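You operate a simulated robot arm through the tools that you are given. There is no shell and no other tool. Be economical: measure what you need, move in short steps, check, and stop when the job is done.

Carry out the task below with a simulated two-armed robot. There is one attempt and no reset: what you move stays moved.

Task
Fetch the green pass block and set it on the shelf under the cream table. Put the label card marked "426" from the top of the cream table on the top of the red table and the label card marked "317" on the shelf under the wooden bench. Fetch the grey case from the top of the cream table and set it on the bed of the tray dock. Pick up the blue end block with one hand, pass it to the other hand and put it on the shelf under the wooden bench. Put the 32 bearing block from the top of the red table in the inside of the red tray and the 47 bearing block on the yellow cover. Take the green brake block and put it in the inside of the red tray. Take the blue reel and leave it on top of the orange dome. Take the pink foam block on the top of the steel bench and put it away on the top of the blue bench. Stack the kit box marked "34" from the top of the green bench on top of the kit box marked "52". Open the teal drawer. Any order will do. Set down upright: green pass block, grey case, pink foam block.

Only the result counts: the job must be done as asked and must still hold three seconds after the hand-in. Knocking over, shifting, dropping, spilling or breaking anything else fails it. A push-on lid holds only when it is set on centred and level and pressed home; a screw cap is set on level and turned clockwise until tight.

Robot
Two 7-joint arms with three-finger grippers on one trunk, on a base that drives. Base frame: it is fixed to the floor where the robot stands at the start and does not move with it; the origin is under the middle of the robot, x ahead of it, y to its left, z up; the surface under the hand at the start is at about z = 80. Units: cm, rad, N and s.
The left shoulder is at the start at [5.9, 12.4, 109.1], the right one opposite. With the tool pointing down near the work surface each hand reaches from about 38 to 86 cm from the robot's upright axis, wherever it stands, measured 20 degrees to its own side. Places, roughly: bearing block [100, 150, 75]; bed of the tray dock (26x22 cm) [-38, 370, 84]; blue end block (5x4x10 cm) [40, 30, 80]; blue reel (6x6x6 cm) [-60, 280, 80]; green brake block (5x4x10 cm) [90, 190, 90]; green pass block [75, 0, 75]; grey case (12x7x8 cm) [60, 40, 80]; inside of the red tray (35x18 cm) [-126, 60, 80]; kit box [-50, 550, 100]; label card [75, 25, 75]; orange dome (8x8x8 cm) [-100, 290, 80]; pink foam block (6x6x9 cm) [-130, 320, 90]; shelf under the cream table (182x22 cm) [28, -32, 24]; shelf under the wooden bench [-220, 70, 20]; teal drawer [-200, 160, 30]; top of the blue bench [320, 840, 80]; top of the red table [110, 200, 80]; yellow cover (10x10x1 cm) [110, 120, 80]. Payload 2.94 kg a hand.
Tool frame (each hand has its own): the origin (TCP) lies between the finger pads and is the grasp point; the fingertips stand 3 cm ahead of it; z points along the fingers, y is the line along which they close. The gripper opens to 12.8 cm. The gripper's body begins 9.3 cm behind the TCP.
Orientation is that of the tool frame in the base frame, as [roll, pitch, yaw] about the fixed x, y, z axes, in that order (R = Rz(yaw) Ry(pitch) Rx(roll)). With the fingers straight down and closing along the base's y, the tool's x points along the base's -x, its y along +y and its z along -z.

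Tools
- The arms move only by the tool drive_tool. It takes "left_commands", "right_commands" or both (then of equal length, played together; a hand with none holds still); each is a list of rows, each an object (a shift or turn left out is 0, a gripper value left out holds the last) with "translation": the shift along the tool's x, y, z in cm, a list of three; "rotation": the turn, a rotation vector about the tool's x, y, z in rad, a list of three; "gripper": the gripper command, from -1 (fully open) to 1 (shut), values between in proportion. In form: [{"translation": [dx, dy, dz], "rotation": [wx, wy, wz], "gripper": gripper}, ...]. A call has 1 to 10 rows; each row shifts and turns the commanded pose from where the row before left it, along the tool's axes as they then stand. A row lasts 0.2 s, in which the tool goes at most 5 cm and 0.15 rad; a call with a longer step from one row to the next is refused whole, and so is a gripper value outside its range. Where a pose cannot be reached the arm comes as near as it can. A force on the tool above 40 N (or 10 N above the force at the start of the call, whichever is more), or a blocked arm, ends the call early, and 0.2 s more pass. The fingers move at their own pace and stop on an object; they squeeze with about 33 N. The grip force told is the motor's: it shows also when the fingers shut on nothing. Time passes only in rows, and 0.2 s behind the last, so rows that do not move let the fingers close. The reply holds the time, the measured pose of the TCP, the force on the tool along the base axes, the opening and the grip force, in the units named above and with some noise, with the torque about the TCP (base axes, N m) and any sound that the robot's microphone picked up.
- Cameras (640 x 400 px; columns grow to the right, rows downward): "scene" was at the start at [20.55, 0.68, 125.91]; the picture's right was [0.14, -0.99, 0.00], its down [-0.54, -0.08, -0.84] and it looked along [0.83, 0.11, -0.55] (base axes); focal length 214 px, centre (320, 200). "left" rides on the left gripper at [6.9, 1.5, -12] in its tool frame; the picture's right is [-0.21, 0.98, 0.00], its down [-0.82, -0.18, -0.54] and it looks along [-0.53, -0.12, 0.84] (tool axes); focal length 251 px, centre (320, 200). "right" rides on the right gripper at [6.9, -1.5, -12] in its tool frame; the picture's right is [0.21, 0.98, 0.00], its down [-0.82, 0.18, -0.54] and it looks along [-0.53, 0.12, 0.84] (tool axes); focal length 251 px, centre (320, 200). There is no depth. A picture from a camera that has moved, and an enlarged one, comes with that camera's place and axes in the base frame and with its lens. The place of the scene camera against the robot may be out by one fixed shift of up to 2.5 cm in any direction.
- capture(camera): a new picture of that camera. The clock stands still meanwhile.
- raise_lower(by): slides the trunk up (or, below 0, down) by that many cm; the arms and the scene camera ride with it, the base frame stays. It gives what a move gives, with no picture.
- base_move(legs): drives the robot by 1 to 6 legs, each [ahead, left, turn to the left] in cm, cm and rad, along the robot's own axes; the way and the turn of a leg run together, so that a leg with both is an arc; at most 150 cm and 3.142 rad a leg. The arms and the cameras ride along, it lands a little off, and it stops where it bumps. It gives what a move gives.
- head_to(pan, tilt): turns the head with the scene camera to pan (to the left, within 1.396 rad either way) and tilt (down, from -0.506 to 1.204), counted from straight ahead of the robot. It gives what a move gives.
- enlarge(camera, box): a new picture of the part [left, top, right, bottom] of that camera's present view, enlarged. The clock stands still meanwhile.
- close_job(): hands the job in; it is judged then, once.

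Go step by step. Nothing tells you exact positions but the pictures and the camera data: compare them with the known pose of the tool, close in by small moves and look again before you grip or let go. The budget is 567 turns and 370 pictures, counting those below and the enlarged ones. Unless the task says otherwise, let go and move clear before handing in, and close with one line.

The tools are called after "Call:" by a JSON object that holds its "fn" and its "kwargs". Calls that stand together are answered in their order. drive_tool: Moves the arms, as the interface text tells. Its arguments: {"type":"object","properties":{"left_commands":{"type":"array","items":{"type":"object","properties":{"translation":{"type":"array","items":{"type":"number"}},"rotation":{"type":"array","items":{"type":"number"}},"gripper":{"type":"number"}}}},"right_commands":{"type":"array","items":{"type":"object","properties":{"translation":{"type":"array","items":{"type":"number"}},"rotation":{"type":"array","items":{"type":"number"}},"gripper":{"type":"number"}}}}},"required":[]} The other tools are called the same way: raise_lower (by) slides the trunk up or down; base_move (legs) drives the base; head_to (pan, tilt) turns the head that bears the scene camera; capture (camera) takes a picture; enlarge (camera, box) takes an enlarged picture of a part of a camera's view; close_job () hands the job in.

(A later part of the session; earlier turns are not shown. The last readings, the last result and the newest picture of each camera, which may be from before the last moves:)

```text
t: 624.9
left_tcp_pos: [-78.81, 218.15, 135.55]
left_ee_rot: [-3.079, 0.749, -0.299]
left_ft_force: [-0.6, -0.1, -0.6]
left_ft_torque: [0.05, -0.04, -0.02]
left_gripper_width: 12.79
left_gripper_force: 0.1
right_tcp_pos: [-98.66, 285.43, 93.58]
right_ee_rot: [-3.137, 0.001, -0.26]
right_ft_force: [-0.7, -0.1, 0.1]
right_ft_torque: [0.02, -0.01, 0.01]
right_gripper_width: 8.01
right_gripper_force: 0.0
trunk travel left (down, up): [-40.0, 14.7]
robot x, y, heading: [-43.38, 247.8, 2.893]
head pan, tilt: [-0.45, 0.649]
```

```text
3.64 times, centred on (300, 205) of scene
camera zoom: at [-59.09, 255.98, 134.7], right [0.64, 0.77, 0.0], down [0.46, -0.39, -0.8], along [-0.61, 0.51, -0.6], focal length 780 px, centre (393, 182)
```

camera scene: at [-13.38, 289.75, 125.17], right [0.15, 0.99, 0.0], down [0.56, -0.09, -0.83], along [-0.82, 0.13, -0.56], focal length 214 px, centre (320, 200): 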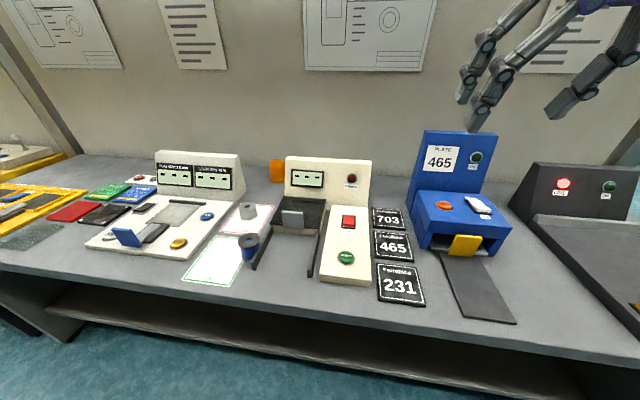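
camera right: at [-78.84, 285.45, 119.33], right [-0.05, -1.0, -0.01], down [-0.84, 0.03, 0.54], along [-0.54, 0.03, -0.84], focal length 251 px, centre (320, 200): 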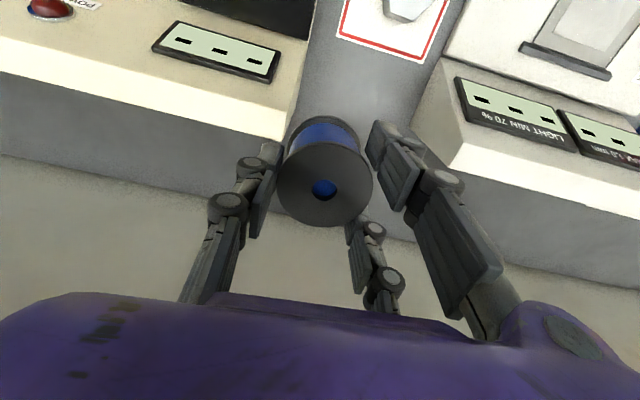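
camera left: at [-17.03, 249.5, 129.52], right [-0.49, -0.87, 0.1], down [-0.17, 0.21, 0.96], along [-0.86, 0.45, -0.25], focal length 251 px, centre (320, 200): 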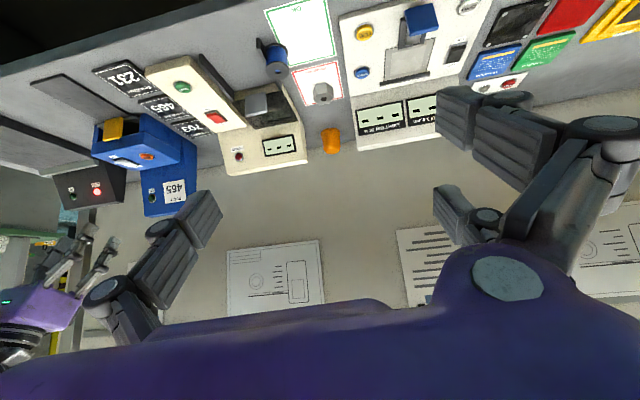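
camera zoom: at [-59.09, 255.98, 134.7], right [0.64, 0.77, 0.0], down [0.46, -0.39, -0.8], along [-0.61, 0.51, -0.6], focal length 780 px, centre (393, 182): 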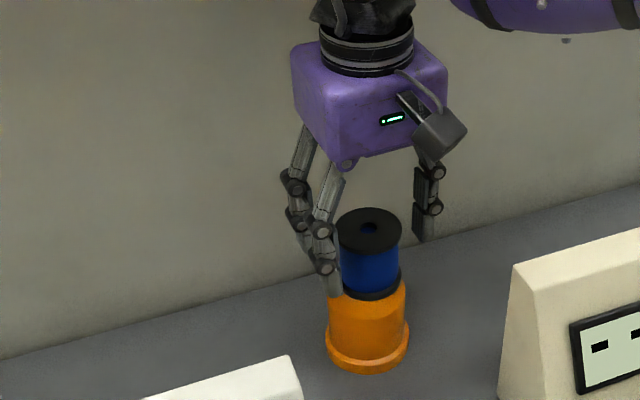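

The reel rests stably on the dome. I'll open fully and rise vertically using the trunk, to avoid any sideways slip.

Call:
{"fn": "drive_tool", "kwargs": {"right_commands": [{"gripper": -1}, {"gripper": -1}]}}

Call:
{"fn": "raise_lower", "kwargs": {"by": 14}}

Call:
{"fn": "base_move", "kwargs": {"legs": [[-45, 0, 0]]}}

Call:
{"fn": "head_to", "kwargs": {"pan": -0.1, "tilt": 0.5}}

Call:
{"fn": "capture", "kwargs": {"camera": "scene"}}

```text
t: 625.5
left_tcp_pos: [-78.84, 218.23, 135.44]
left_ee_rot: [-3.079, 0.749, -0.301]
left_ft_force: [0.1, -0.7, -0.2]
left_ft_torque: [-0.01, 0.02, -0.01]
left_gripper_width: 12.81
left_gripper_force: 0.1
right_tcp_pos: [-98.62, 285.6, 93.54]
right_ee_rot: [-3.139, 0.003, -0.26]
right_ft_force: [0.2, 0.3, -0.2]
right_ft_torque: [-0.01, 0.01, 0.02]
right_gripper_width: 12.79
right_gripper_force: 0.0
trunk travel left (down, up): [-40.0, 14.7]
robot x, y, heading: [-43.78, 248.05, 2.893]
head pan, tilt: [-0.45, 0.649]
```

```text
t: 627.2
left_tcp_pos: [-78.93, 218.2, 149.56]
left_ee_rot: [-3.079, 0.748, -0.3]
left_ft_force: [0.0, -0.5, -0.5]
left_ft_torque: [0.01, -0.02, -0.01]
left_gripper_width: 12.8
left_gripper_force: 0.0
right_tcp_pos: [-97.41, 285.33, 128.77]
right_ee_rot: [3.139, 0.349, -0.26]
right_ft_force: [-0.2, -0.4, 0.0]
right_ft_torque: [0.02, 0.0, 0.02]
right_gripper_width: 12.8
right_gripper_force: 0.1
trunk travel left (down, up): [-54.0, 0.7]
robot x, y, heading: [-43.76, 248.01, 2.897]
head pan, tilt: [-0.45, 0.649]
```

```text
t: 629.9
left_tcp_pos: [-34.96, 207.18, 149.53]
left_ee_rot: [-3.08, 0.748, -0.293]
left_ft_force: [-1.2, 0.8, -0.4]
left_ft_torque: [0.03, 0.0, 0.0]
left_gripper_width: 12.78
left_gripper_force: 0.1
right_tcp_pos: [-53.82, 274.14, 128.94]
right_ee_rot: [-3.141, 0.35, -0.257]
right_ft_force: [0.0, -0.4, -0.6]
right_ft_torque: [-0.01, -0.02, 0.0]
right_gripper_width: 12.79
right_gripper_force: 0.0
trunk travel left (down, up): [-54.0, 0.7]
robot x, y, heading: [0.07, 237.26, 2.9]
head pan, tilt: [-0.45, 0.649]
```

```text
t: 630.7
left_tcp_pos: [-34.84, 207.06, 149.58]
left_ee_rot: [-3.079, 0.75, -0.295]
left_ft_force: [0.8, 0.0, 0.2]
left_ft_torque: [0.04, 0.01, -0.02]
left_gripper_width: 12.82
left_gripper_force: 0.1
right_tcp_pos: [-53.72, 274.21, 129.06]
right_ee_rot: [3.139, 0.351, -0.255]
right_ft_force: [0.7, -0.7, -0.1]
right_ft_torque: [-0.01, 0.02, 0.05]
right_gripper_width: 12.82
right_gripper_force: 0.1
trunk travel left (down, up): [-54.0, 0.7]
robot x, y, heading: [0.35, 237.22, 2.899]
head pan, tilt: [-0.099, 0.499]
```

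```text
155 pictures are left
camera scene: at [-7.5, 240.13, 151.87], right [0.33, 0.94, 0.0], down [0.45, -0.16, -0.88], along [-0.83, 0.29, -0.48], focal length 214 px, centre (320, 200)
```

scene: 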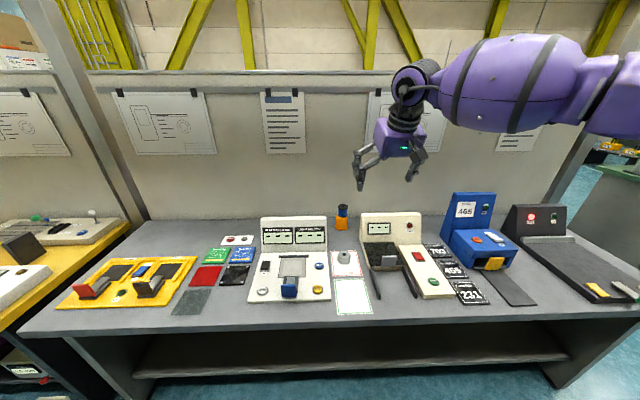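

The reel stays on the dome. Next is the red table across the aisle; I'll turn around and look.

Call:
{"fn": "base_move", "kwargs": {"legs": [[0, 0, 1.5], [0, 0, 1.57], [15, -30, 0]]}}

Call:
{"fn": "raise_lower", "kwargs": {"by": -22}}

Call:
{"fn": "head_to", "kwargs": {"pan": 0, "tilt": 0.55}}

Call:
{"fn": "capture", "kwargs": {"camera": "scene"}}

```text
t: 641.5
left_tcp_pos: [42.69, 232.26, 149.52]
left_ee_rot: [-3.076, 0.749, 2.79]
left_ft_force: [-0.8, 0.0, 0.2]
left_ft_torque: [-0.02, 0.0, 0.04]
left_gripper_width: 12.79
left_gripper_force: 0.0
right_tcp_pos: [57.74, 164.21, 129.02]
right_ee_rot: [3.14, 0.352, 2.828]
right_ft_force: [0.3, 0.4, -0.2]
right_ft_torque: [0.03, -0.02, 0.02]
right_gripper_width: 12.82
right_gripper_force: 0.0
trunk travel left (down, up): [-54.0, 0.7]
robot x, y, heading: [5.96, 204.49, -0.3]
head pan, tilt: [-0.099, 0.499]
```

```text
t: 643.8
left_tcp_pos: [42.69, 232.15, 127.58]
left_ee_rot: [-3.079, 0.749, 2.789]
left_ft_force: [0.3, -0.2, 0.3]
left_ft_torque: [0.01, -0.02, 0.0]
left_gripper_width: 12.81
left_gripper_force: 0.0
right_tcp_pos: [57.69, 164.21, 106.97]
right_ee_rot: [3.141, 0.35, 2.83]
right_ft_force: [0.0, -0.4, 0.5]
right_ft_torque: [0.01, 0.0, 0.03]
right_gripper_width: 12.8
right_gripper_force: 0.1
trunk travel left (down, up): [-32.0, 22.7]
robot x, y, heading: [5.7, 204.36, -0.3]
head pan, tilt: [-0.099, 0.499]
```

```text
t: 644.5
left_tcp_pos: [42.76, 232.29, 127.54]
left_ee_rot: [-3.077, 0.747, 2.791]
left_ft_force: [0.2, -0.2, -0.1]
left_ft_torque: [0.05, 0.03, 0.02]
left_gripper_width: 12.81
left_gripper_force: 0.0
right_tcp_pos: [57.76, 164.06, 106.93]
right_ee_rot: [3.139, 0.351, 2.826]
right_ft_force: [0.1, -0.3, 1.1]
right_ft_torque: [-0.01, 0.01, 0.0]
right_gripper_width: 12.78
right_gripper_force: 0.1
trunk travel left (down, up): [-32.0, 22.7]
robot x, y, heading: [5.62, 204.24, -0.296]
head pan, tilt: [0.0, 0.55]
```

```text
154 pictures are left
camera scene: at [28.88, 197.47, 127.58], right [-0.29, -0.96, 0.0], down [-0.5, 0.15, -0.85], along [0.82, -0.25, -0.52], focal length 214 px, centre (320, 200)
```

scene: 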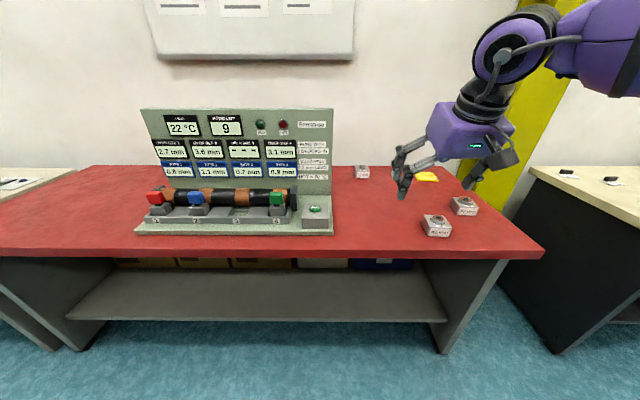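

Call:
{"fn": "enlarge", "kwargs": {"camera": "scene", "box": [340, 150, 500, 250]}}

Call:
{"fn": "enlarge", "kwargs": {"camera": "scene", "box": [130, 160, 350, 250]}}

```text
4.00 times, centred on (420, 200) of scene
camera zoom: at [28.88, 197.47, 127.58], right [-0.29, -0.96, 0.0], down [-0.5, 0.15, -0.85], along [0.82, -0.25, -0.52], focal length 858 px, centre (-80, 200)
```

zoom: 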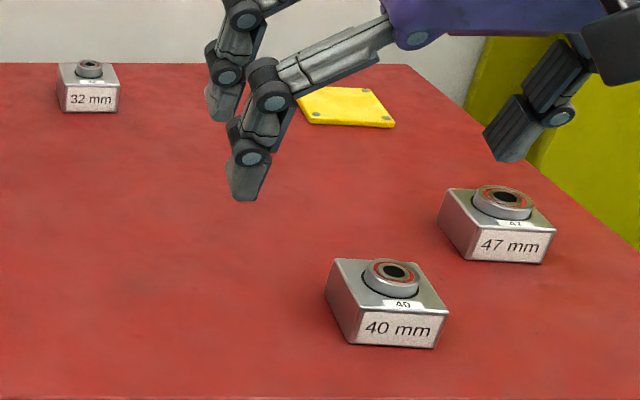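

```text
2.91 times, centred on (240, 205) of scene
camera zoom: at [28.88, 197.47, 127.58], right [-0.29, -0.96, 0.0], down [-0.5, 0.15, -0.85], along [0.82, -0.25, -0.52], focal length 624 px, centre (553, 186)
```

zoom: 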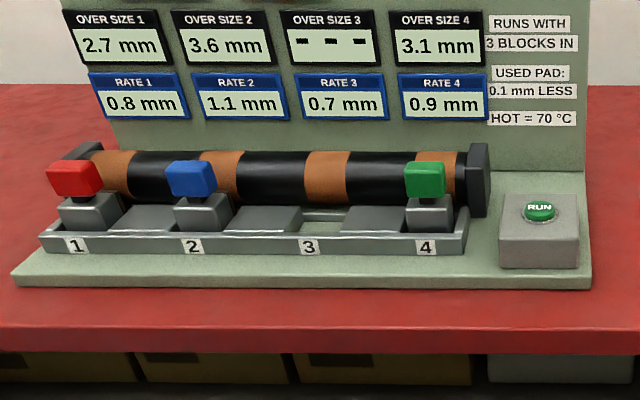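

The green brake block sits in slot 4 of the brake stand. Estimated positions: block 47 near (80, 123), block 40 (73, 142), block 32 (121, 147), cover (112, 113). I'll move so the right hand is over block 47.

Call:
{"fn": "base_move", "kwargs": {"legs": [[0, -35.5, 0], [33, 0, 0]]}}

Call:
{"fn": "capture", "kwargs": {"camera": "right"}}

Call:
{"fn": "head_to", "kwargs": {"pan": -0.5, "tilt": 0.6}}

Call:
{"fn": "capture", "kwargs": {"camera": "scene"}}

```text
t: 649.9
left_tcp_pos: [63.07, 188.86, 127.5]
left_ee_rot: [-3.078, 0.749, 2.797]
left_ft_force: [0.1, 0.5, 0.4]
left_ft_torque: [0.03, 0.01, -0.02]
left_gripper_width: 12.79
left_gripper_force: 0.0
right_tcp_pos: [78.58, 120.67, 107.07]
right_ee_rot: [3.141, 0.352, 2.834]
right_ft_force: [0.1, -0.4, 0.5]
right_ft_torque: [0.02, 0.04, 0.01]
right_gripper_width: 12.81
right_gripper_force: 0.0
trunk travel left (down, up): [-32.0, 22.7]
robot x, y, heading: [26.1, 160.41, -0.286]
head pan, tilt: [0.0, 0.55]
```

```text
151 pictures are left
camera right: at [68.07, 122.5, 115.95], right [0.1, 0.99, -0.07], down [0.61, -0.01, 0.79], along [0.78, -0.13, -0.61], focal length 251 px, centre (320, 200)
```

right: 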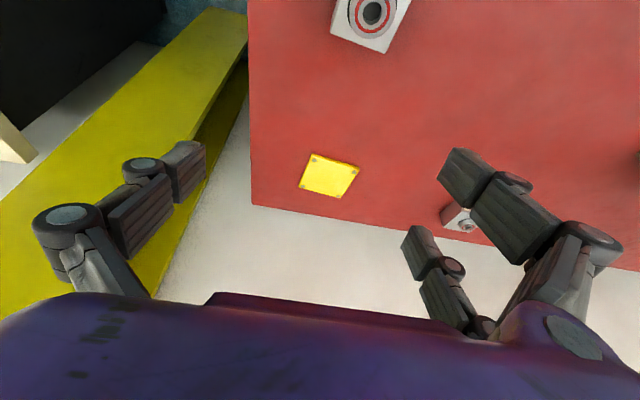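

```text
t: 650.9
left_tcp_pos: [62.97, 188.77, 127.52]
left_ee_rot: [-3.08, 0.749, 2.797]
left_ft_force: [0.2, 0.4, 0.2]
left_ft_torque: [-0.01, 0.0, -0.02]
left_gripper_width: 12.8
left_gripper_force: 0.0
right_tcp_pos: [78.56, 120.88, 107.13]
right_ee_rot: [3.139, 0.349, 2.835]
right_ft_force: [0.2, 0.5, -0.3]
right_ft_torque: [-0.02, -0.04, -0.02]
right_gripper_width: 12.79
right_gripper_force: 0.0
trunk travel left (down, up): [-32.0, 22.7]
robot x, y, heading: [26.5, 160.64, -0.293]
head pan, tilt: [-0.499, 0.6]
```

```text
150 pictures are left
camera scene: at [47.11, 150.18, 127.13], right [-0.71, -0.7, 0.0], down [-0.4, 0.4, -0.83], along [0.58, -0.59, -0.56], focal length 214 px, centre (320, 200)
```

scene: 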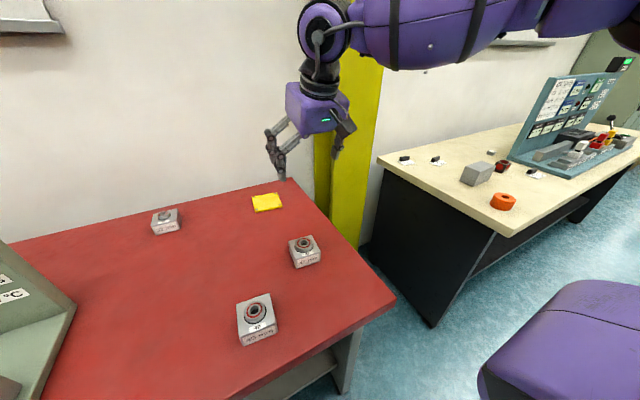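

Call:
{"fn": "drive_tool", "kwargs": {"right_commands": [{"translation": [3.4, 0, 0.55]}, {"translation": [3.4, 0, 0.55]}, {"translation": [3.4, 0, 0.55]}]}}

Call:
{"fn": "capture", "kwargs": {"camera": "right"}}

```text
t: 651.7
left_tcp_pos: [63.04, 188.59, 127.61]
left_ee_rot: [-3.079, 0.75, 2.797]
left_ft_force: [-0.3, 0.3, 0.2]
left_ft_torque: [0.06, -0.01, 0.01]
left_gripper_width: 12.81
left_gripper_force: 0.1
right_tcp_pos: [69.92, 123.34, 102.14]
right_ee_rot: [3.14, 0.35, 2.835]
right_ft_force: [0.2, 0.4, 0.6]
right_ft_torque: [-0.01, -0.03, -0.01]
right_gripper_width: 12.79
right_gripper_force: 0.1
trunk travel left (down, up): [-32.0, 22.7]
robot x, y, heading: [26.43, 160.65, -0.293]
head pan, tilt: [-0.499, 0.6]
```

```text
149 pictures are left
camera right: at [59.4, 124.98, 110.98], right [0.1, 0.99, -0.07], down [0.61, -0.01, 0.79], along [0.78, -0.12, -0.61], focal length 251 px, centre (320, 200)
```

right: 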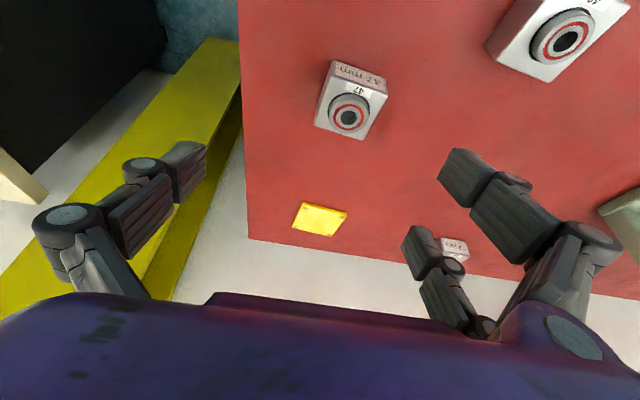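

Block 47 is at (77, 124.8), about 6.9 cm wide, aligned with the hand. I'm descending and gripping it.

Call:
{"fn": "drive_tool", "kwargs": {"right_commands": [{"translation": [0.24, 0.89, 4.7]}, {"translation": [0.24, 0.89, 4.7]}, {"translation": [0.24, 0.89, 4.7]}, {"translation": [0.24, 0.89, 4.5]}, {"gripper": 0.3}, {"gripper": 1}, {"gripper": 1}]}}

Call:
{"fn": "capture", "kwargs": {"camera": "right"}}

```text
t: 653.3
left_tcp_pos: [63.08, 188.83, 127.55]
left_ee_rot: [-3.075, 0.749, 2.797]
left_ft_force: [-0.5, 0.0, -0.6]
left_ft_torque: [0.0, 0.0, 0.01]
left_gripper_width: 12.78
left_gripper_force: 0.1
right_tcp_pos: [76.41, 125.06, 84.38]
right_ee_rot: [3.14, 0.352, 2.833]
right_ft_force: [0.6, 0.3, 3.2]
right_ft_torque: [0.19, -0.26, 0.01]
right_gripper_width: 6.98
right_gripper_force: 33.3
trunk travel left (down, up): [-32.0, 22.7]
robot x, y, heading: [26.14, 160.78, -0.295]
head pan, tilt: [-0.499, 0.6]
```

```text
148 pictures are left
camera right: at [65.83, 126.86, 93.15], right [0.1, 0.99, -0.07], down [0.61, -0.01, 0.79], along [0.78, -0.12, -0.61], focal length 251 px, centre (320, 200)
```

right: 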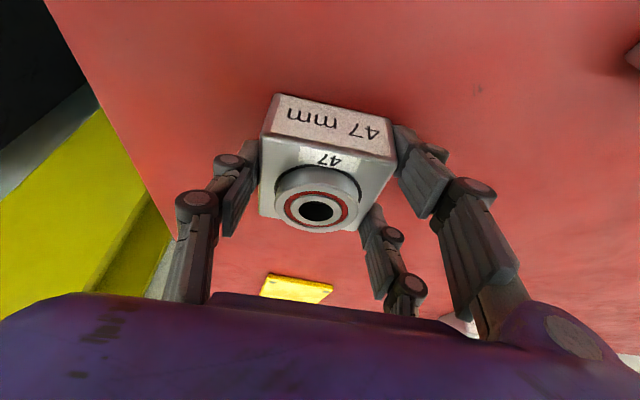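

Block 47 is gripped. The cover is at (105.8, 118). I'll lift, move the base in and extend over it.

Call:
{"fn": "drive_tool", "kwargs": {"right_commands": [{"translation": [-1.6, 0, -4.3]}, {"translation": [-1.6, 0, -4.3]}, {"translation": [-1, 0, -2.8]}]}}

Call:
{"fn": "base_move", "kwargs": {"legs": [[15, 0, 0]]}}

Call:
{"fn": "capture", "kwargs": {"camera": "right"}}

```text
t: 654.1
left_tcp_pos: [63.14, 188.74, 127.65]
left_ee_rot: [-3.078, 0.749, 2.797]
left_ft_force: [-0.6, 0.4, -0.2]
left_ft_torque: [0.01, -0.01, 0.0]
left_gripper_width: 12.83
left_gripper_force: 0.0
right_tcp_pos: [76.26, 125.4, 96.16]
right_ee_rot: [3.139, 0.349, 2.835]
right_ft_force: [-0.4, -0.7, -5.3]
right_ft_torque: [0.04, 0.03, 0.0]
right_gripper_width: 6.95
right_gripper_force: 32.9
trunk travel left (down, up): [-32.0, 22.7]
robot x, y, heading: [26.11, 160.02, -0.288]
head pan, tilt: [-0.499, 0.6]
```

```text
t: 655.4
left_tcp_pos: [76.97, 184.35, 127.68]
left_ee_rot: [-3.078, 0.748, 2.794]
left_ft_force: [0.1, -0.8, -0.1]
left_ft_torque: [0.01, 0.07, -0.04]
left_gripper_width: 12.79
left_gripper_force: 0.0
right_tcp_pos: [90.15, 120.96, 96.25]
right_ee_rot: [3.139, 0.351, 2.833]
right_ft_force: [0.1, 0.6, -4.3]
right_ft_torque: [0.03, 0.03, -0.01]
right_gripper_width: 6.96
right_gripper_force: 32.5
trunk travel left (down, up): [-32.0, 22.7]
robot x, y, heading: [40.37, 156.43, -0.295]
head pan, tilt: [-0.499, 0.6]
```

```text
147 pictures are left
camera right: at [79.54, 122.77, 105.16], right [0.1, 0.99, -0.07], down [0.61, -0.01, 0.79], along [0.78, -0.13, -0.61], focal length 251 px, centre (320, 200)
```

right: 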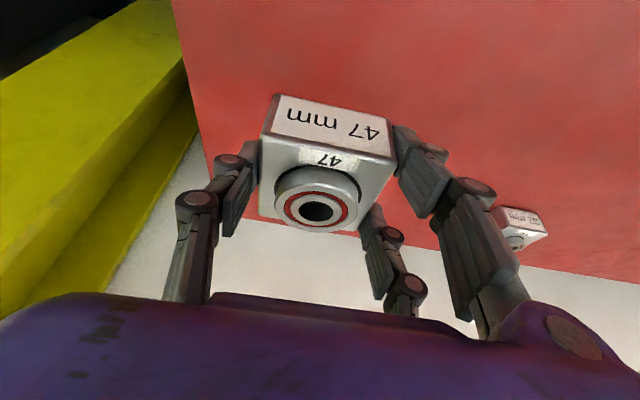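

Call:
{"fn": "drive_tool", "kwargs": {"right_commands": [{"translation": [-3.2, 0.47, 2.3]}, {"translation": [-3.2, 0.47, 2.3]}, {"translation": [-3.2, 0.47, 2.3]}, {"translation": [-3.2, 0.47, 2.3]}]}}

Call:
{"fn": "enlarge", "kwargs": {"camera": "scene", "box": [200, 120, 400, 260]}}

```text
t: 656.4
left_tcp_pos: [77.06, 184.41, 127.41]
left_ee_rot: [-3.078, 0.748, 2.794]
left_ft_force: [0.0, 0.0, -0.6]
left_ft_torque: [0.0, 0.03, 0.01]
left_gripper_width: 12.81
left_gripper_force: 0.1
right_tcp_pos: [102.85, 117.69, 92.05]
right_ee_rot: [3.14, 0.351, 2.83]
right_ft_force: [-0.3, 0.3, -4.4]
right_ft_torque: [0.01, 0.07, 0.02]
right_gripper_width: 6.95
right_gripper_force: 32.8
right hand out of reach, approached as far as the arm can: row 4
trunk travel left (down, up): [-32.0, 22.7]
robot x, y, heading: [40.07, 156.6, -0.294]
head pan, tilt: [-0.499, 0.6]
```

```text
2.86 times, centred on (300, 190) of scene
camera zoom: at [60.94, 145.86, 127.11], right [-0.71, -0.7, 0.0], down [-0.4, 0.4, -0.82], along [0.58, -0.59, -0.57], focal length 613 px, centre (377, 229)
```

zoom: 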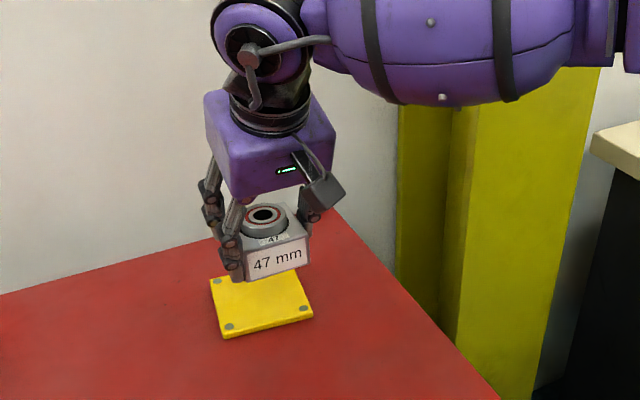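

I need about 2 cm more, which I'll do with the base, then lower onto the cover.

Call:
{"fn": "base_move", "kwargs": {"legs": [[2, 0.8, 0]]}}

Call:
{"fn": "drive_tool", "kwargs": {"right_commands": [{"translation": [0.7, 0, 1.9]}, {"translation": [0.7, 0, 1.9]}]}}

Call:
{"fn": "enlarge", "kwargs": {"camera": "scene", "box": [200, 120, 400, 260]}}

```text
t: 657.2
left_tcp_pos: [79.11, 184.65, 127.57]
left_ee_rot: [-3.079, 0.749, 2.795]
left_ft_force: [0.8, 0.1, 0.4]
left_ft_torque: [0.02, 0.02, 0.0]
left_gripper_width: 12.81
left_gripper_force: 0.0
right_tcp_pos: [104.78, 118.08, 92.18]
right_ee_rot: [3.139, 0.35, 2.833]
right_ft_force: [-0.2, 0.5, -4.0]
right_ft_torque: [0.01, 0.01, 0.01]
right_gripper_width: 6.96
right_gripper_force: 32.7
trunk travel left (down, up): [-32.0, 22.7]
robot x, y, heading: [42.35, 156.39, -0.293]
head pan, tilt: [-0.499, 0.6]
```

```text
t: 657.8
left_tcp_pos: [79.08, 184.49, 127.5]
left_ee_rot: [-3.078, 0.747, 2.793]
left_ft_force: [-0.2, 0.0, -0.3]
left_ft_torque: [-0.01, 0.02, 0.02]
left_gripper_width: 12.82
left_gripper_force: 0.1
right_tcp_pos: [104.44, 116.78, 88.29]
right_ee_rot: [3.141, 0.348, 2.832]
right_ft_force: [1.4, -0.3, -5.6]
right_ft_torque: [-0.02, 0.05, 0.0]
right_gripper_width: 6.94
right_gripper_force: 33.1
right hand out of reach, approached as far as the arm can: row 1, 2
trunk travel left (down, up): [-32.0, 22.7]
robot x, y, heading: [42.65, 156.51, -0.291]
head pan, tilt: [-0.499, 0.6]
```

```text
2.86 times, centred on (300, 190) of scene
camera zoom: at [63.11, 146.06, 127.1], right [-0.71, -0.7, 0.0], down [-0.4, 0.4, -0.82], along [0.58, -0.59, -0.57], focal length 613 px, centre (377, 229)
```

zoom: 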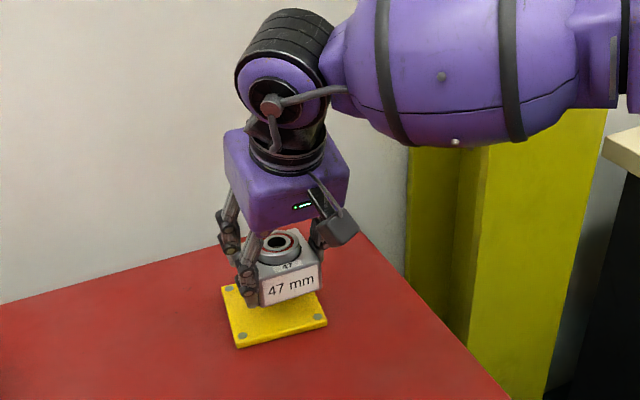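

Call:
{"fn": "base_move", "kwargs": {"legs": [[0, 1.2, 0]]}}

Call:
{"fn": "drive_tool", "kwargs": {"right_commands": [{"translation": [0.35, 0, 0.94]}, {"translation": [0.35, 0, 0.94]}, {"translation": [0.15, 0, 0.35]}, {"translation": [0.1, 0, 0.28]}, {"translation": [0.1, 0, 0.28]}]}}

Call:
{"fn": "enlarge", "kwargs": {"camera": "scene", "box": [220, 170, 360, 270]}}

```text
t: 658.6
left_tcp_pos: [79.4, 185.64, 127.6]
left_ee_rot: [-3.078, 0.748, 2.795]
left_ft_force: [0.2, 0.0, -0.4]
left_ft_torque: [0.0, 0.03, -0.02]
left_gripper_width: 12.77
left_gripper_force: 0.0
right_tcp_pos: [104.82, 117.95, 88.4]
right_ee_rot: [3.139, 0.349, 2.831]
right_ft_force: [-0.1, 0.7, -4.9]
right_ft_torque: [0.04, 0.05, -0.03]
right_gripper_width: 6.98
right_gripper_force: 33.1
trunk travel left (down, up): [-32.0, 22.7]
robot x, y, heading: [42.63, 157.53, -0.293]
head pan, tilt: [-0.499, 0.6]
```

```text
t: 659.8
left_tcp_pos: [79.32, 185.63, 127.67]
left_ee_rot: [-3.079, 0.747, 2.794]
left_ft_force: [0.3, -0.1, 0.3]
left_ft_torque: [0.02, 0.0, -0.04]
left_gripper_width: 12.79
left_gripper_force: 0.0
right_tcp_pos: [104.91, 117.07, 86.3]
right_ee_rot: [3.14, 0.348, 2.834]
right_ft_force: [-0.1, -0.2, -4.9]
right_ft_torque: [0.01, 0.03, 0.01]
right_gripper_width: 6.96
right_gripper_force: 33.0
right hand out of reach, approached as far as the arm can: row 2, 5
trunk travel left (down, up): [-32.0, 22.7]
robot x, y, heading: [42.61, 157.75, -0.291]
head pan, tilt: [-0.499, 0.6]
```

```text
4.00 times, centred on (290, 220) of scene
camera zoom: at [63.39, 147.21, 127.12], right [-0.71, -0.7, 0.0], down [-0.4, 0.4, -0.82], along [0.58, -0.59, -0.57], focal length 858 px, centre (440, 120)
```

zoom: 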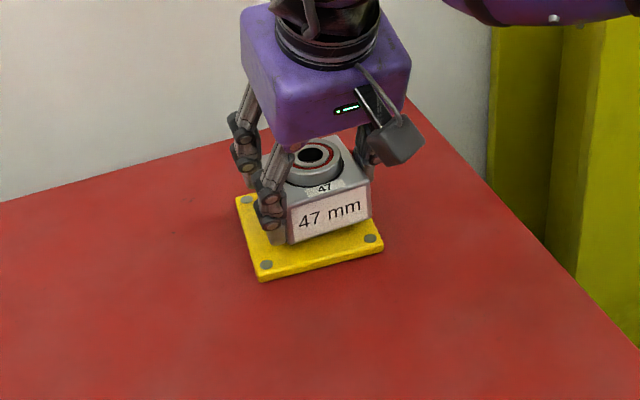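

Call:
{"fn": "base_move", "kwargs": {"legs": [[0.2, 0.9, 0]]}}

Call:
{"fn": "drive_tool", "kwargs": {"right_commands": [{"translation": [0.1, 0, 0.28]}, {"translation": [0.1, 0, 0.28]}, {"translation": [0.1, 0, 0.28]}, {"translation": [0.1, 0, 0.28]}, {"translation": [0.1, 0, 0.28]}]}}

Call:
{"fn": "enlarge", "kwargs": {"camera": "scene", "box": [220, 170, 360, 270]}}

```text
t: 660.6
left_tcp_pos: [79.99, 186.4, 127.52]
left_ee_rot: [-3.08, 0.749, 2.795]
left_ft_force: [0.5, -0.2, 0.1]
left_ft_torque: [0.0, 0.02, -0.01]
left_gripper_width: 12.81
left_gripper_force: 0.1
right_tcp_pos: [105.28, 117.83, 86.31]
right_ee_rot: [3.14, 0.348, 2.831]
right_ft_force: [0.7, -0.5, -5.1]
right_ft_torque: [0.05, 0.0, 0.02]
right_gripper_width: 6.95
right_gripper_force: 33.2
trunk travel left (down, up): [-32.0, 22.7]
robot x, y, heading: [43.06, 158.61, -0.295]
head pan, tilt: [-0.499, 0.6]
```

```text
t: 661.8
left_tcp_pos: [79.85, 186.51, 127.51]
left_ee_rot: [-3.077, 0.748, 2.795]
left_ft_force: [-0.4, -0.2, 0.6]
left_ft_torque: [0.0, 0.0, -0.02]
left_gripper_width: 12.81
left_gripper_force: 0.0
right_tcp_pos: [105.36, 117.34, 85.24]
right_ee_rot: [3.141, 0.351, 2.83]
right_ft_force: [0.7, -0.5, -4.0]
right_ft_torque: [0.07, 0.0, 0.04]
right_gripper_width: 6.94
right_gripper_force: 33.0
right hand out of reach, approached as far as the arm can: row 3
trunk travel left (down, up): [-32.0, 22.7]
robot x, y, heading: [43.42, 158.64, -0.292]
head pan, tilt: [-0.499, 0.6]
```

```text
4.00 times, centred on (290, 220) of scene
camera zoom: at [63.81, 148.01, 127.12], right [-0.71, -0.7, 0.0], down [-0.4, 0.4, -0.82], along [0.58, -0.59, -0.57], focal length 858 px, centre (440, 120)
```

zoom: 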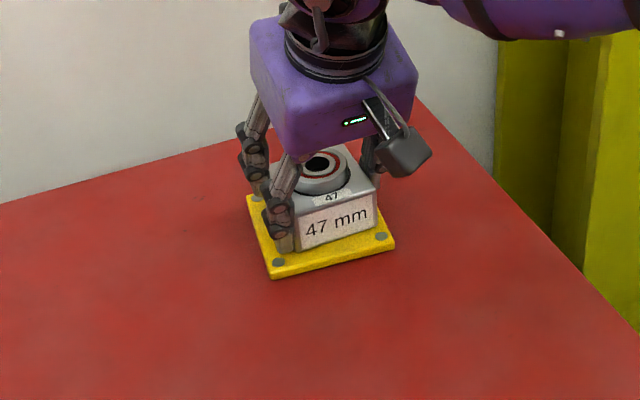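

Call:
{"fn": "drive_tool", "kwargs": {"right_commands": [{"translation": [0.08, 0.1, 0.22]}, {"translation": [0.08, 0, 0.22]}, {"translation": [0.08, 0, 0.22]}, {"translation": [0.08, 0, 0.22]}]}}

```text
t: 662.8
left_tcp_pos: [79.69, 186.58, 127.5]
left_ee_rot: [-3.076, 0.751, 2.794]
left_ft_force: [-0.3, 0.4, 0.2]
left_ft_torque: [0.01, 0.01, 0.0]
left_gripper_width: 12.8
left_gripper_force: 0.1
right_tcp_pos: [105.09, 117.62, 85.07]
right_ee_rot: [3.14, 0.357, 2.829]
right_ft_force: [5.9, -2.0, 23.8]
right_ft_torque: [-0.2, -0.44, 0.08]
right_gripper_width: 6.95
right_gripper_force: 32.6
right hand out of reach, approached as far as the arm can: row 3
trunk travel left (down, up): [-32.0, 22.7]
robot x, y, heading: [43.06, 158.65, -0.296]
head pan, tilt: [-0.499, 0.6]
```

Call:
{"fn": "drive_tool", "kwargs": {"right_commands": [{"gripper": -0.2}, {"gripper": -0.6}, {"gripper": -0.6}]}}

Call:
{"fn": "raise_lower", "kwargs": {"by": 12}}

Call:
{"fn": "base_move", "kwargs": {"legs": [[-15, 0, 0]]}}

Call:
{"fn": "capture", "kwargs": {"camera": "scene"}}

```text
t: 663.6
left_tcp_pos: [79.91, 186.59, 127.57]
left_ee_rot: [-3.078, 0.749, 2.795]
left_ft_force: [0.6, -0.6, 0.5]
left_ft_torque: [-0.01, 0.03, -0.01]
left_gripper_width: 12.82
left_gripper_force: 0.0
right_tcp_pos: [104.97, 117.43, 84.47]
right_ee_rot: [-3.142, 0.35, 2.829]
right_ft_force: [0.3, 0.5, 0.7]
right_ft_torque: [0.0, 0.01, -0.02]
right_gripper_width: 10.23
right_gripper_force: 0.0
trunk travel left (down, up): [-32.0, 22.7]
robot x, y, heading: [43.29, 158.78, -0.292]
head pan, tilt: [-0.499, 0.6]
```

```text
t: 665.1
left_tcp_pos: [79.94, 186.62, 139.59]
left_ee_rot: [-3.078, 0.75, 2.795]
left_ft_force: [0.8, 0.6, -0.1]
left_ft_torque: [0.01, 0.02, -0.01]
left_gripper_width: 12.8
left_gripper_force: 0.2
right_tcp_pos: [105.81, 117.19, 105.52]
right_ee_rot: [3.138, 0.491, 2.827]
right_ft_force: [0.6, 0.3, -0.6]
right_ft_torque: [0.01, 0.04, 0.01]
right_gripper_width: 10.24
right_gripper_force: 0.0
trunk travel left (down, up): [-44.0, 10.7]
robot x, y, heading: [43.53, 158.7, -0.291]
head pan, tilt: [-0.499, 0.6]
```

```text
t: 666.5
left_tcp_pos: [65.63, 190.87, 139.44]
left_ee_rot: [-3.077, 0.75, 2.79]
left_ft_force: [0.0, -0.1, -0.1]
left_ft_torque: [-0.02, 0.0, -0.02]
left_gripper_width: 12.79
left_gripper_force: 0.0
right_tcp_pos: [91.53, 121.53, 105.54]
right_ee_rot: [3.139, 0.492, 2.83]
right_ft_force: [0.8, -0.6, 0.2]
right_ft_torque: [0.01, 0.0, -0.01]
right_gripper_width: 10.22
right_gripper_force: 0.1
trunk travel left (down, up): [-44.0, 10.7]
robot x, y, heading: [28.58, 162.53, -0.296]
head pan, tilt: [-0.499, 0.6]
```

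```text
142 pictures are left
camera scene: at [46.09, 153.37, 139.53], right [-0.71, -0.7, 0.0], down [-0.4, 0.4, -0.82], along [0.58, -0.59, -0.57], focal length 214 px, centre (320, 200)
```

scene: 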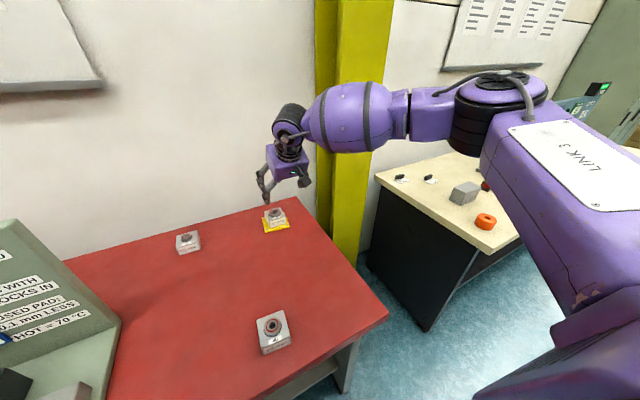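

Block 47 is on the cover. Now block 32 with the right hand, so I'll locate it with the right camera.

Call:
{"fn": "base_move", "kwargs": {"legs": [[0, 26, 0]]}}

Call:
{"fn": "capture", "kwargs": {"camera": "right"}}

```text
t: 669.3
left_tcp_pos: [72.86, 215.43, 139.74]
left_ee_rot: [-3.079, 0.75, 2.793]
left_ft_force: [0.1, -0.5, 0.1]
left_ft_torque: [-0.02, 0.0, -0.02]
left_gripper_width: 12.79
left_gripper_force: 0.0
right_tcp_pos: [98.89, 146.18, 105.56]
right_ee_rot: [3.138, 0.492, 2.827]
right_ft_force: [-1.0, -0.4, -0.1]
right_ft_torque: [0.03, 0.01, 0.01]
right_gripper_width: 10.24
right_gripper_force: 0.0
trunk travel left (down, up): [-44.0, 10.7]
robot x, y, heading: [36.46, 187.46, -0.301]
head pan, tilt: [-0.499, 0.6]
```

```text
141 pictures are left
camera right: at [87.27, 148.31, 112.89], right [0.12, 0.99, -0.1], down [0.5, 0.03, 0.87], along [0.86, -0.15, -0.49], focal length 251 px, centre (320, 200)
```

right: 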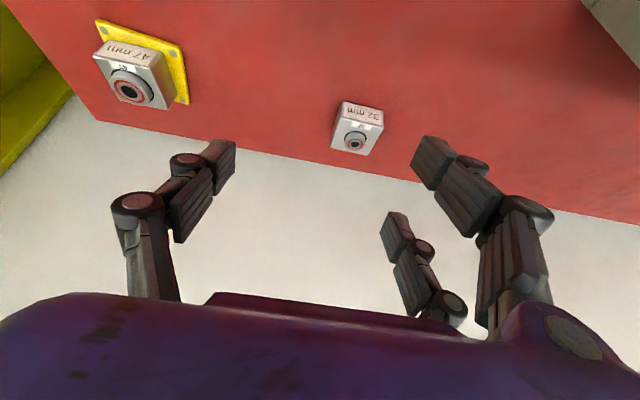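

Call:
{"fn": "base_move", "kwargs": {"legs": [[12, 2, 0]]}}

Call:
{"fn": "raise_lower", "kwargs": {"by": -8}}

Call:
{"fn": "capture", "kwargs": {"camera": "right"}}

```text
t: 670.6
left_tcp_pos: [84.85, 213.86, 139.66]
left_ee_rot: [-3.079, 0.751, 2.791]
left_ft_force: [-0.5, 0.8, 0.0]
left_ft_torque: [0.01, 0.01, -0.03]
left_gripper_width: 12.79
left_gripper_force: 0.1
right_tcp_pos: [110.84, 144.57, 105.66]
right_ee_rot: [3.14, 0.494, 2.826]
right_ft_force: [-0.1, -0.1, -0.8]
right_ft_torque: [0.03, 0.0, 0.01]
right_gripper_width: 10.25
right_gripper_force: 0.1
trunk travel left (down, up): [-44.0, 10.7]
robot x, y, heading: [48.41, 185.66, -0.294]
head pan, tilt: [-0.499, 0.6]
```

```text
t: 671.8
left_tcp_pos: [85.0, 213.84, 131.58]
left_ee_rot: [-3.079, 0.749, 2.792]
left_ft_force: [0.1, 0.0, 0.6]
left_ft_torque: [-0.02, 0.0, -0.01]
left_gripper_width: 12.8
left_gripper_force: 0.1
right_tcp_pos: [110.91, 144.54, 97.61]
right_ee_rot: [3.137, 0.494, 2.826]
right_ft_force: [0.1, -0.1, -0.6]
right_ft_torque: [0.0, -0.04, -0.03]
right_gripper_width: 10.23
right_gripper_force: 0.0
trunk travel left (down, up): [-36.0, 18.7]
robot x, y, heading: [48.36, 185.77, -0.297]
head pan, tilt: [-0.499, 0.6]
```

```text
140 pictures are left
camera right: at [99.26, 146.74, 104.96], right [0.12, 0.99, -0.1], down [0.5, 0.02, 0.87], along [0.86, -0.15, -0.49], focal length 251 px, centre (320, 200)
```

right: 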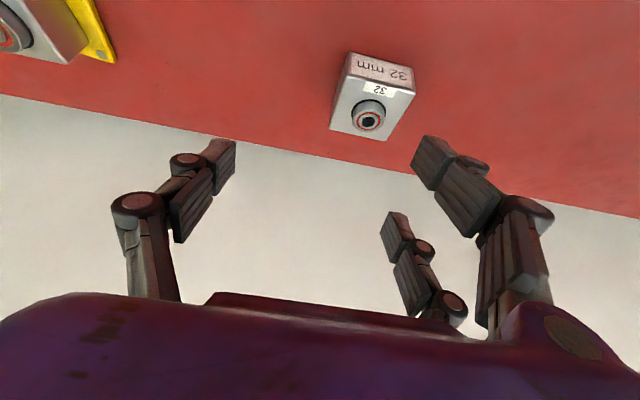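

Call:
{"fn": "drive_tool", "kwargs": {"right_commands": [{"translation": [0.88, 1.73, 4.4], "gripper": -1}, {"translation": [0.88, 1.73, 4.4]}, {"translation": [0.88, 1.73, 4.4]}, {"translation": [0, 0, 0.4]}]}}

Call:
{"fn": "capture", "kwargs": {"camera": "right"}}

```text
t: 672.8
left_tcp_pos: [84.84, 213.83, 131.47]
left_ee_rot: [-3.079, 0.75, 2.791]
left_ft_force: [-0.5, -1.0, -1.0]
left_ft_torque: [-0.02, 0.01, -0.02]
left_gripper_width: 12.8
left_gripper_force: 0.0
right_tcp_pos: [111.62, 144.59, 88.86]
right_ee_rot: [3.136, 0.494, 2.825]
right_ft_force: [-0.7, -0.1, 0.3]
right_ft_torque: [0.0, -0.02, 0.01]
right_gripper_width: 12.78
right_gripper_force: 0.2
right hand out of reach, approached as far as the arm can: row 1, 2, 3, 4
trunk travel left (down, up): [-36.0, 18.7]
robot x, y, heading: [48.23, 185.54, -0.298]
head pan, tilt: [-0.499, 0.6]
```

```text
139 pictures are left
camera right: at [99.91, 146.84, 96.21], right [0.12, 0.99, -0.1], down [0.5, 0.02, 0.87], along [0.86, -0.15, -0.49], focal length 251 px, centre (320, 200)
```

right: 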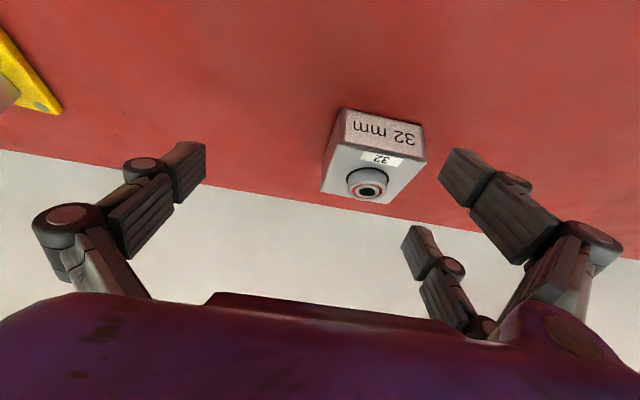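

Call:
{"fn": "drive_tool", "kwargs": {"right_commands": [{"translation": [-1, 0, -1.8]}]}}

Call:
{"fn": "base_move", "kwargs": {"legs": [[0, 4.8, 0], [4, 0, 0]]}}

Call:
{"fn": "capture", "kwargs": {"camera": "right"}}

```text
t: 673.2
left_tcp_pos: [84.86, 213.94, 131.52]
left_ee_rot: [-3.075, 0.751, 2.793]
left_ft_force: [-0.5, 0.2, 0.2]
left_ft_torque: [-0.05, 0.01, -0.04]
left_gripper_width: 12.78
left_gripper_force: 0.0
right_tcp_pos: [111.52, 144.69, 91.06]
right_ee_rot: [3.139, 0.493, 2.828]
right_ft_force: [0.3, -0.3, -0.7]
right_ft_torque: [-0.03, -0.04, 0.01]
right_gripper_width: 12.81
right_gripper_force: 0.0
trunk travel left (down, up): [-36.0, 18.7]
robot x, y, heading: [48.47, 185.89, -0.293]
head pan, tilt: [-0.499, 0.6]
```

```text
t: 674.7
left_tcp_pos: [89.97, 217.35, 131.54]
left_ee_rot: [-3.078, 0.749, 2.792]
left_ft_force: [-0.3, 0.4, 0.2]
left_ft_torque: [-0.03, 0.06, -0.05]
left_gripper_width: 12.78
left_gripper_force: 0.0
right_tcp_pos: [116.55, 148.0, 91.09]
right_ee_rot: [3.136, 0.494, 2.826]
right_ft_force: [0.1, -0.3, -0.9]
right_ft_torque: [0.02, 0.0, 0.01]
right_gripper_width: 12.82
right_gripper_force: 0.0
trunk travel left (down, up): [-36.0, 18.7]
robot x, y, heading: [53.46, 189.08, -0.293]
head pan, tilt: [-0.499, 0.6]
```

```text
138 pictures are left
camera right: at [104.98, 150.23, 98.37], right [0.12, 0.99, -0.1], down [0.5, 0.02, 0.87], along [0.86, -0.16, -0.49], focal length 251 px, centre (320, 200)
```

right: 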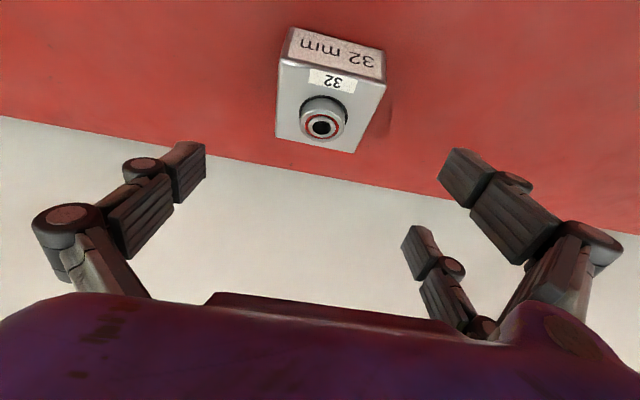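

Call:
{"fn": "drive_tool", "kwargs": {"right_commands": [{"translation": [1.64, 0, 3.0]}, {"translation": [1.64, 0, 3.0]}, {"gripper": 0.2}, {"gripper": 1}, {"gripper": 1}]}}

Call:
{"fn": "capture", "kwargs": {"camera": "right"}}

```text
t: 675.9
left_tcp_pos: [90.09, 217.35, 131.51]
left_ee_rot: [-3.079, 0.749, 2.792]
left_ft_force: [-0.5, -0.3, -0.3]
left_ft_torque: [0.01, -0.03, -0.04]
left_gripper_width: 12.79
left_gripper_force: 0.0
right_tcp_pos: [116.7, 148.06, 88.7]
right_ee_rot: [3.14, 0.493, 2.825]
right_ft_force: [-0.8, 0.0, 0.4]
right_ft_torque: [-0.01, -0.03, -0.02]
right_gripper_width: 1.15
right_gripper_force: 3.8
right hand out of reach, approached as far as the arm can: row 1, 2
trunk travel left (down, up): [-36.0, 18.7]
robot x, y, heading: [53.15, 189.56, -0.292]
head pan, tilt: [-0.499, 0.6]
```

```text
137 pictures are left
camera right: at [104.98, 150.24, 96.03], right [0.12, 0.99, -0.1], down [0.5, 0.02, 0.87], along [0.86, -0.15, -0.49], focal length 251 px, centre (320, 200)
```

right: 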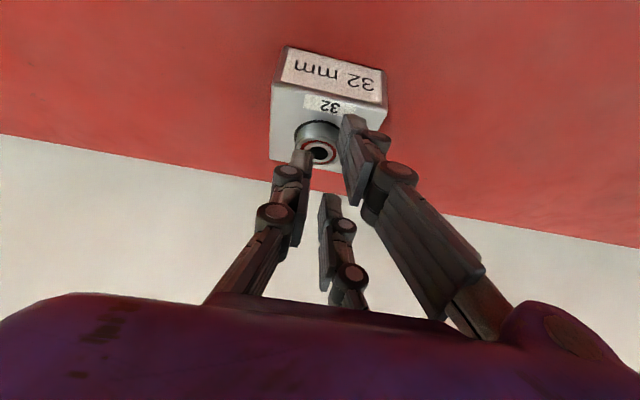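

The arm stopped above the block. I'll open again and lower with the trunk instead.

Call:
{"fn": "drive_tool", "kwargs": {"right_commands": [{"gripper": -1}, {"gripper": -1}, {"gripper": -1}]}}

Call:
{"fn": "raise_lower", "kwargs": {"by": -4.5}}

Call:
{"fn": "drive_tool", "kwargs": {"right_commands": [{"gripper": 0.2}, {"gripper": 1}, {"gripper": 1}]}}

Call:
{"fn": "capture", "kwargs": {"camera": "right"}}

```text
t: 676.7
left_tcp_pos: [90.15, 217.26, 131.5]
left_ee_rot: [-3.079, 0.749, 2.792]
left_ft_force: [0.6, -0.1, -0.3]
left_ft_torque: [0.03, -0.02, -0.01]
left_gripper_width: 12.8
left_gripper_force: 0.0
right_tcp_pos: [116.63, 148.04, 88.68]
right_ee_rot: [3.139, 0.494, 2.825]
right_ft_force: [0.0, -0.4, 0.4]
right_ft_torque: [0.0, 0.01, -0.02]
right_gripper_width: 12.66
right_gripper_force: 0.1
trunk travel left (down, up): [-36.0, 18.7]
robot x, y, heading: [53.38, 189.08, -0.296]
head pan, tilt: [-0.499, 0.6]
```

```text
t: 677.6
left_tcp_pos: [89.98, 217.32, 127.08]
left_ee_rot: [-3.079, 0.749, 2.792]
left_ft_force: [0.3, -0.1, 0.0]
left_ft_torque: [0.01, -0.03, -0.02]
left_gripper_width: 12.81
left_gripper_force: 0.1
right_tcp_pos: [116.68, 148.2, 84.52]
right_ee_rot: [3.135, 0.494, 2.824]
right_ft_force: [0.0, 0.5, 0.1]
right_ft_torque: [0.03, 0.0, 0.0]
right_gripper_width: 12.8
right_gripper_force: 0.0
trunk travel left (down, up): [-31.5, 23.2]
robot x, y, heading: [53.16, 188.9, -0.293]
head pan, tilt: [-0.499, 0.6]
```

```text
t: 678.4
left_tcp_pos: [89.98, 217.36, 127.12]
left_ee_rot: [-3.079, 0.749, 2.793]
left_ft_force: [-0.8, -0.2, -0.3]
left_ft_torque: [0.02, 0.04, -0.03]
left_gripper_width: 12.78
left_gripper_force: 0.1
right_tcp_pos: [116.69, 148.1, 84.39]
right_ee_rot: [3.137, 0.495, 2.825]
right_ft_force: [0.1, -2.2, 2.7]
right_ft_torque: [-0.22, 0.15, 0.04]
right_gripper_width: 6.98
right_gripper_force: 33.2
trunk travel left (down, up): [-31.5, 23.2]
robot x, y, heading: [53.35, 189.25, -0.294]
head pan, tilt: [-0.499, 0.6]
```

```text
136 pictures are left
camera right: at [104.93, 150.26, 91.74], right [0.12, 0.99, -0.1], down [0.5, 0.02, 0.87], along [0.86, -0.16, -0.49], focal length 251 px, centre (320, 200)
```

right: 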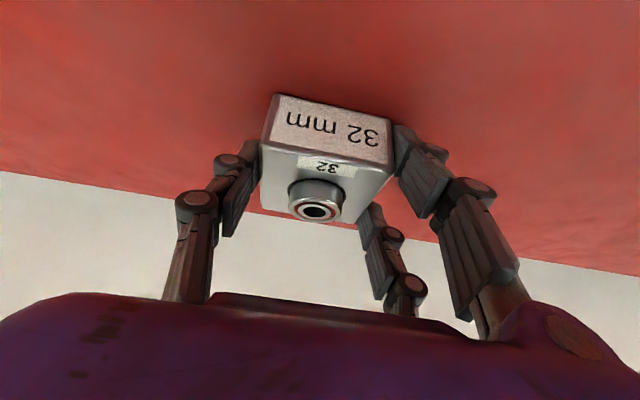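

Block 32 is gripped. I'll lift with the trunk, back off, and look at the brake stand with the left camera.

Call:
{"fn": "raise_lower", "kwargs": {"by": 14}}

Call:
{"fn": "base_move", "kwargs": {"legs": [[-20, 0, 0]]}}

Call:
{"fn": "head_to", "kwargs": {"pan": 0.1, "tilt": 0.7}}

Call:
{"fn": "capture", "kwargs": {"camera": "scene"}}

Call:
{"fn": "capture", "kwargs": {"camera": "left"}}

```text
t: 680.1
left_tcp_pos: [90.27, 217.31, 141.0]
left_ee_rot: [-3.078, 0.746, 2.791]
left_ft_force: [0.4, 0.1, -0.1]
left_ft_torque: [0.02, 0.06, 0.0]
left_gripper_width: 12.81
left_gripper_force: 0.0
right_tcp_pos: [117.36, 147.8, 107.28]
right_ee_rot: [3.135, 0.622, 2.826]
right_ft_force: [0.4, 0.2, -4.4]
right_ft_torque: [-0.02, 0.05, 0.0]
right_gripper_width: 6.94
right_gripper_force: 33.2
trunk travel left (down, up): [-45.5, 9.2]
robot x, y, heading: [52.86, 188.89, -0.292]
head pan, tilt: [-0.499, 0.6]
```

```text
t: 681.7
left_tcp_pos: [71.31, 222.99, 141.14]
left_ee_rot: [-3.078, 0.748, 2.789]
left_ft_force: [0.4, 0.3, 0.4]
left_ft_torque: [0.03, -0.01, 0.0]
left_gripper_width: 12.76
left_gripper_force: 0.2
right_tcp_pos: [98.26, 153.48, 107.3]
right_ee_rot: [3.134, 0.626, 2.82]
right_ft_force: [0.3, 0.3, -3.9]
right_ft_torque: [0.04, 0.08, -0.02]
right_gripper_width: 6.97
right_gripper_force: 32.6
trunk travel left (down, up): [-45.5, 9.2]
robot x, y, heading: [34.56, 195.08, -0.298]
head pan, tilt: [-0.499, 0.6]
```

```text
t: 682.7
left_tcp_pos: [71.12, 222.96, 141.07]
left_ee_rot: [-3.078, 0.748, 2.791]
left_ft_force: [0.3, -0.3, 0.1]
left_ft_torque: [-0.04, -0.01, 0.03]
left_gripper_width: 12.81
left_gripper_force: 0.1
right_tcp_pos: [98.31, 153.47, 107.41]
right_ee_rot: [3.135, 0.623, 2.821]
right_ft_force: [0.6, 0.4, -5.3]
right_ft_torque: [0.07, 0.1, -0.03]
right_gripper_width: 6.97
right_gripper_force: 32.7
trunk travel left (down, up): [-45.5, 9.2]
robot x, y, heading: [34.23, 194.91, -0.298]
head pan, tilt: [0.099, 0.7]
```

```text
135 pictures are left
camera scene: at [53.03, 190.5, 140.42], right [-0.2, -0.98, 0.0], down [-0.63, 0.13, -0.76], along [0.75, -0.15, -0.64], focal length 214 px, centre (320, 200)
```

scene: 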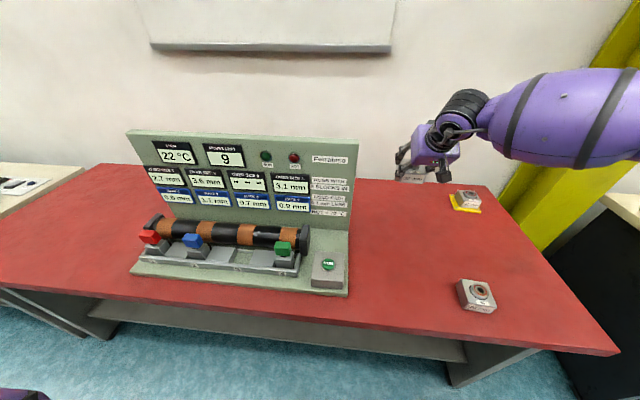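

```text
134 pictures are left
camera left: at [59.68, 229.67, 145.0], right [0.52, 0.85, 0.1], down [0.16, -0.22, 0.96], along [0.84, -0.49, -0.25], focal length 251 px, centre (320, 200)
```

left: 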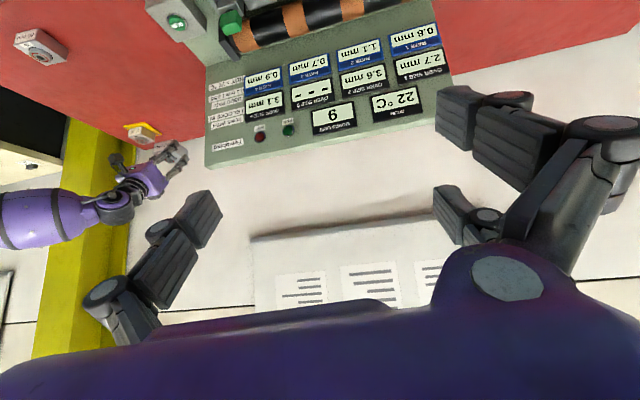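

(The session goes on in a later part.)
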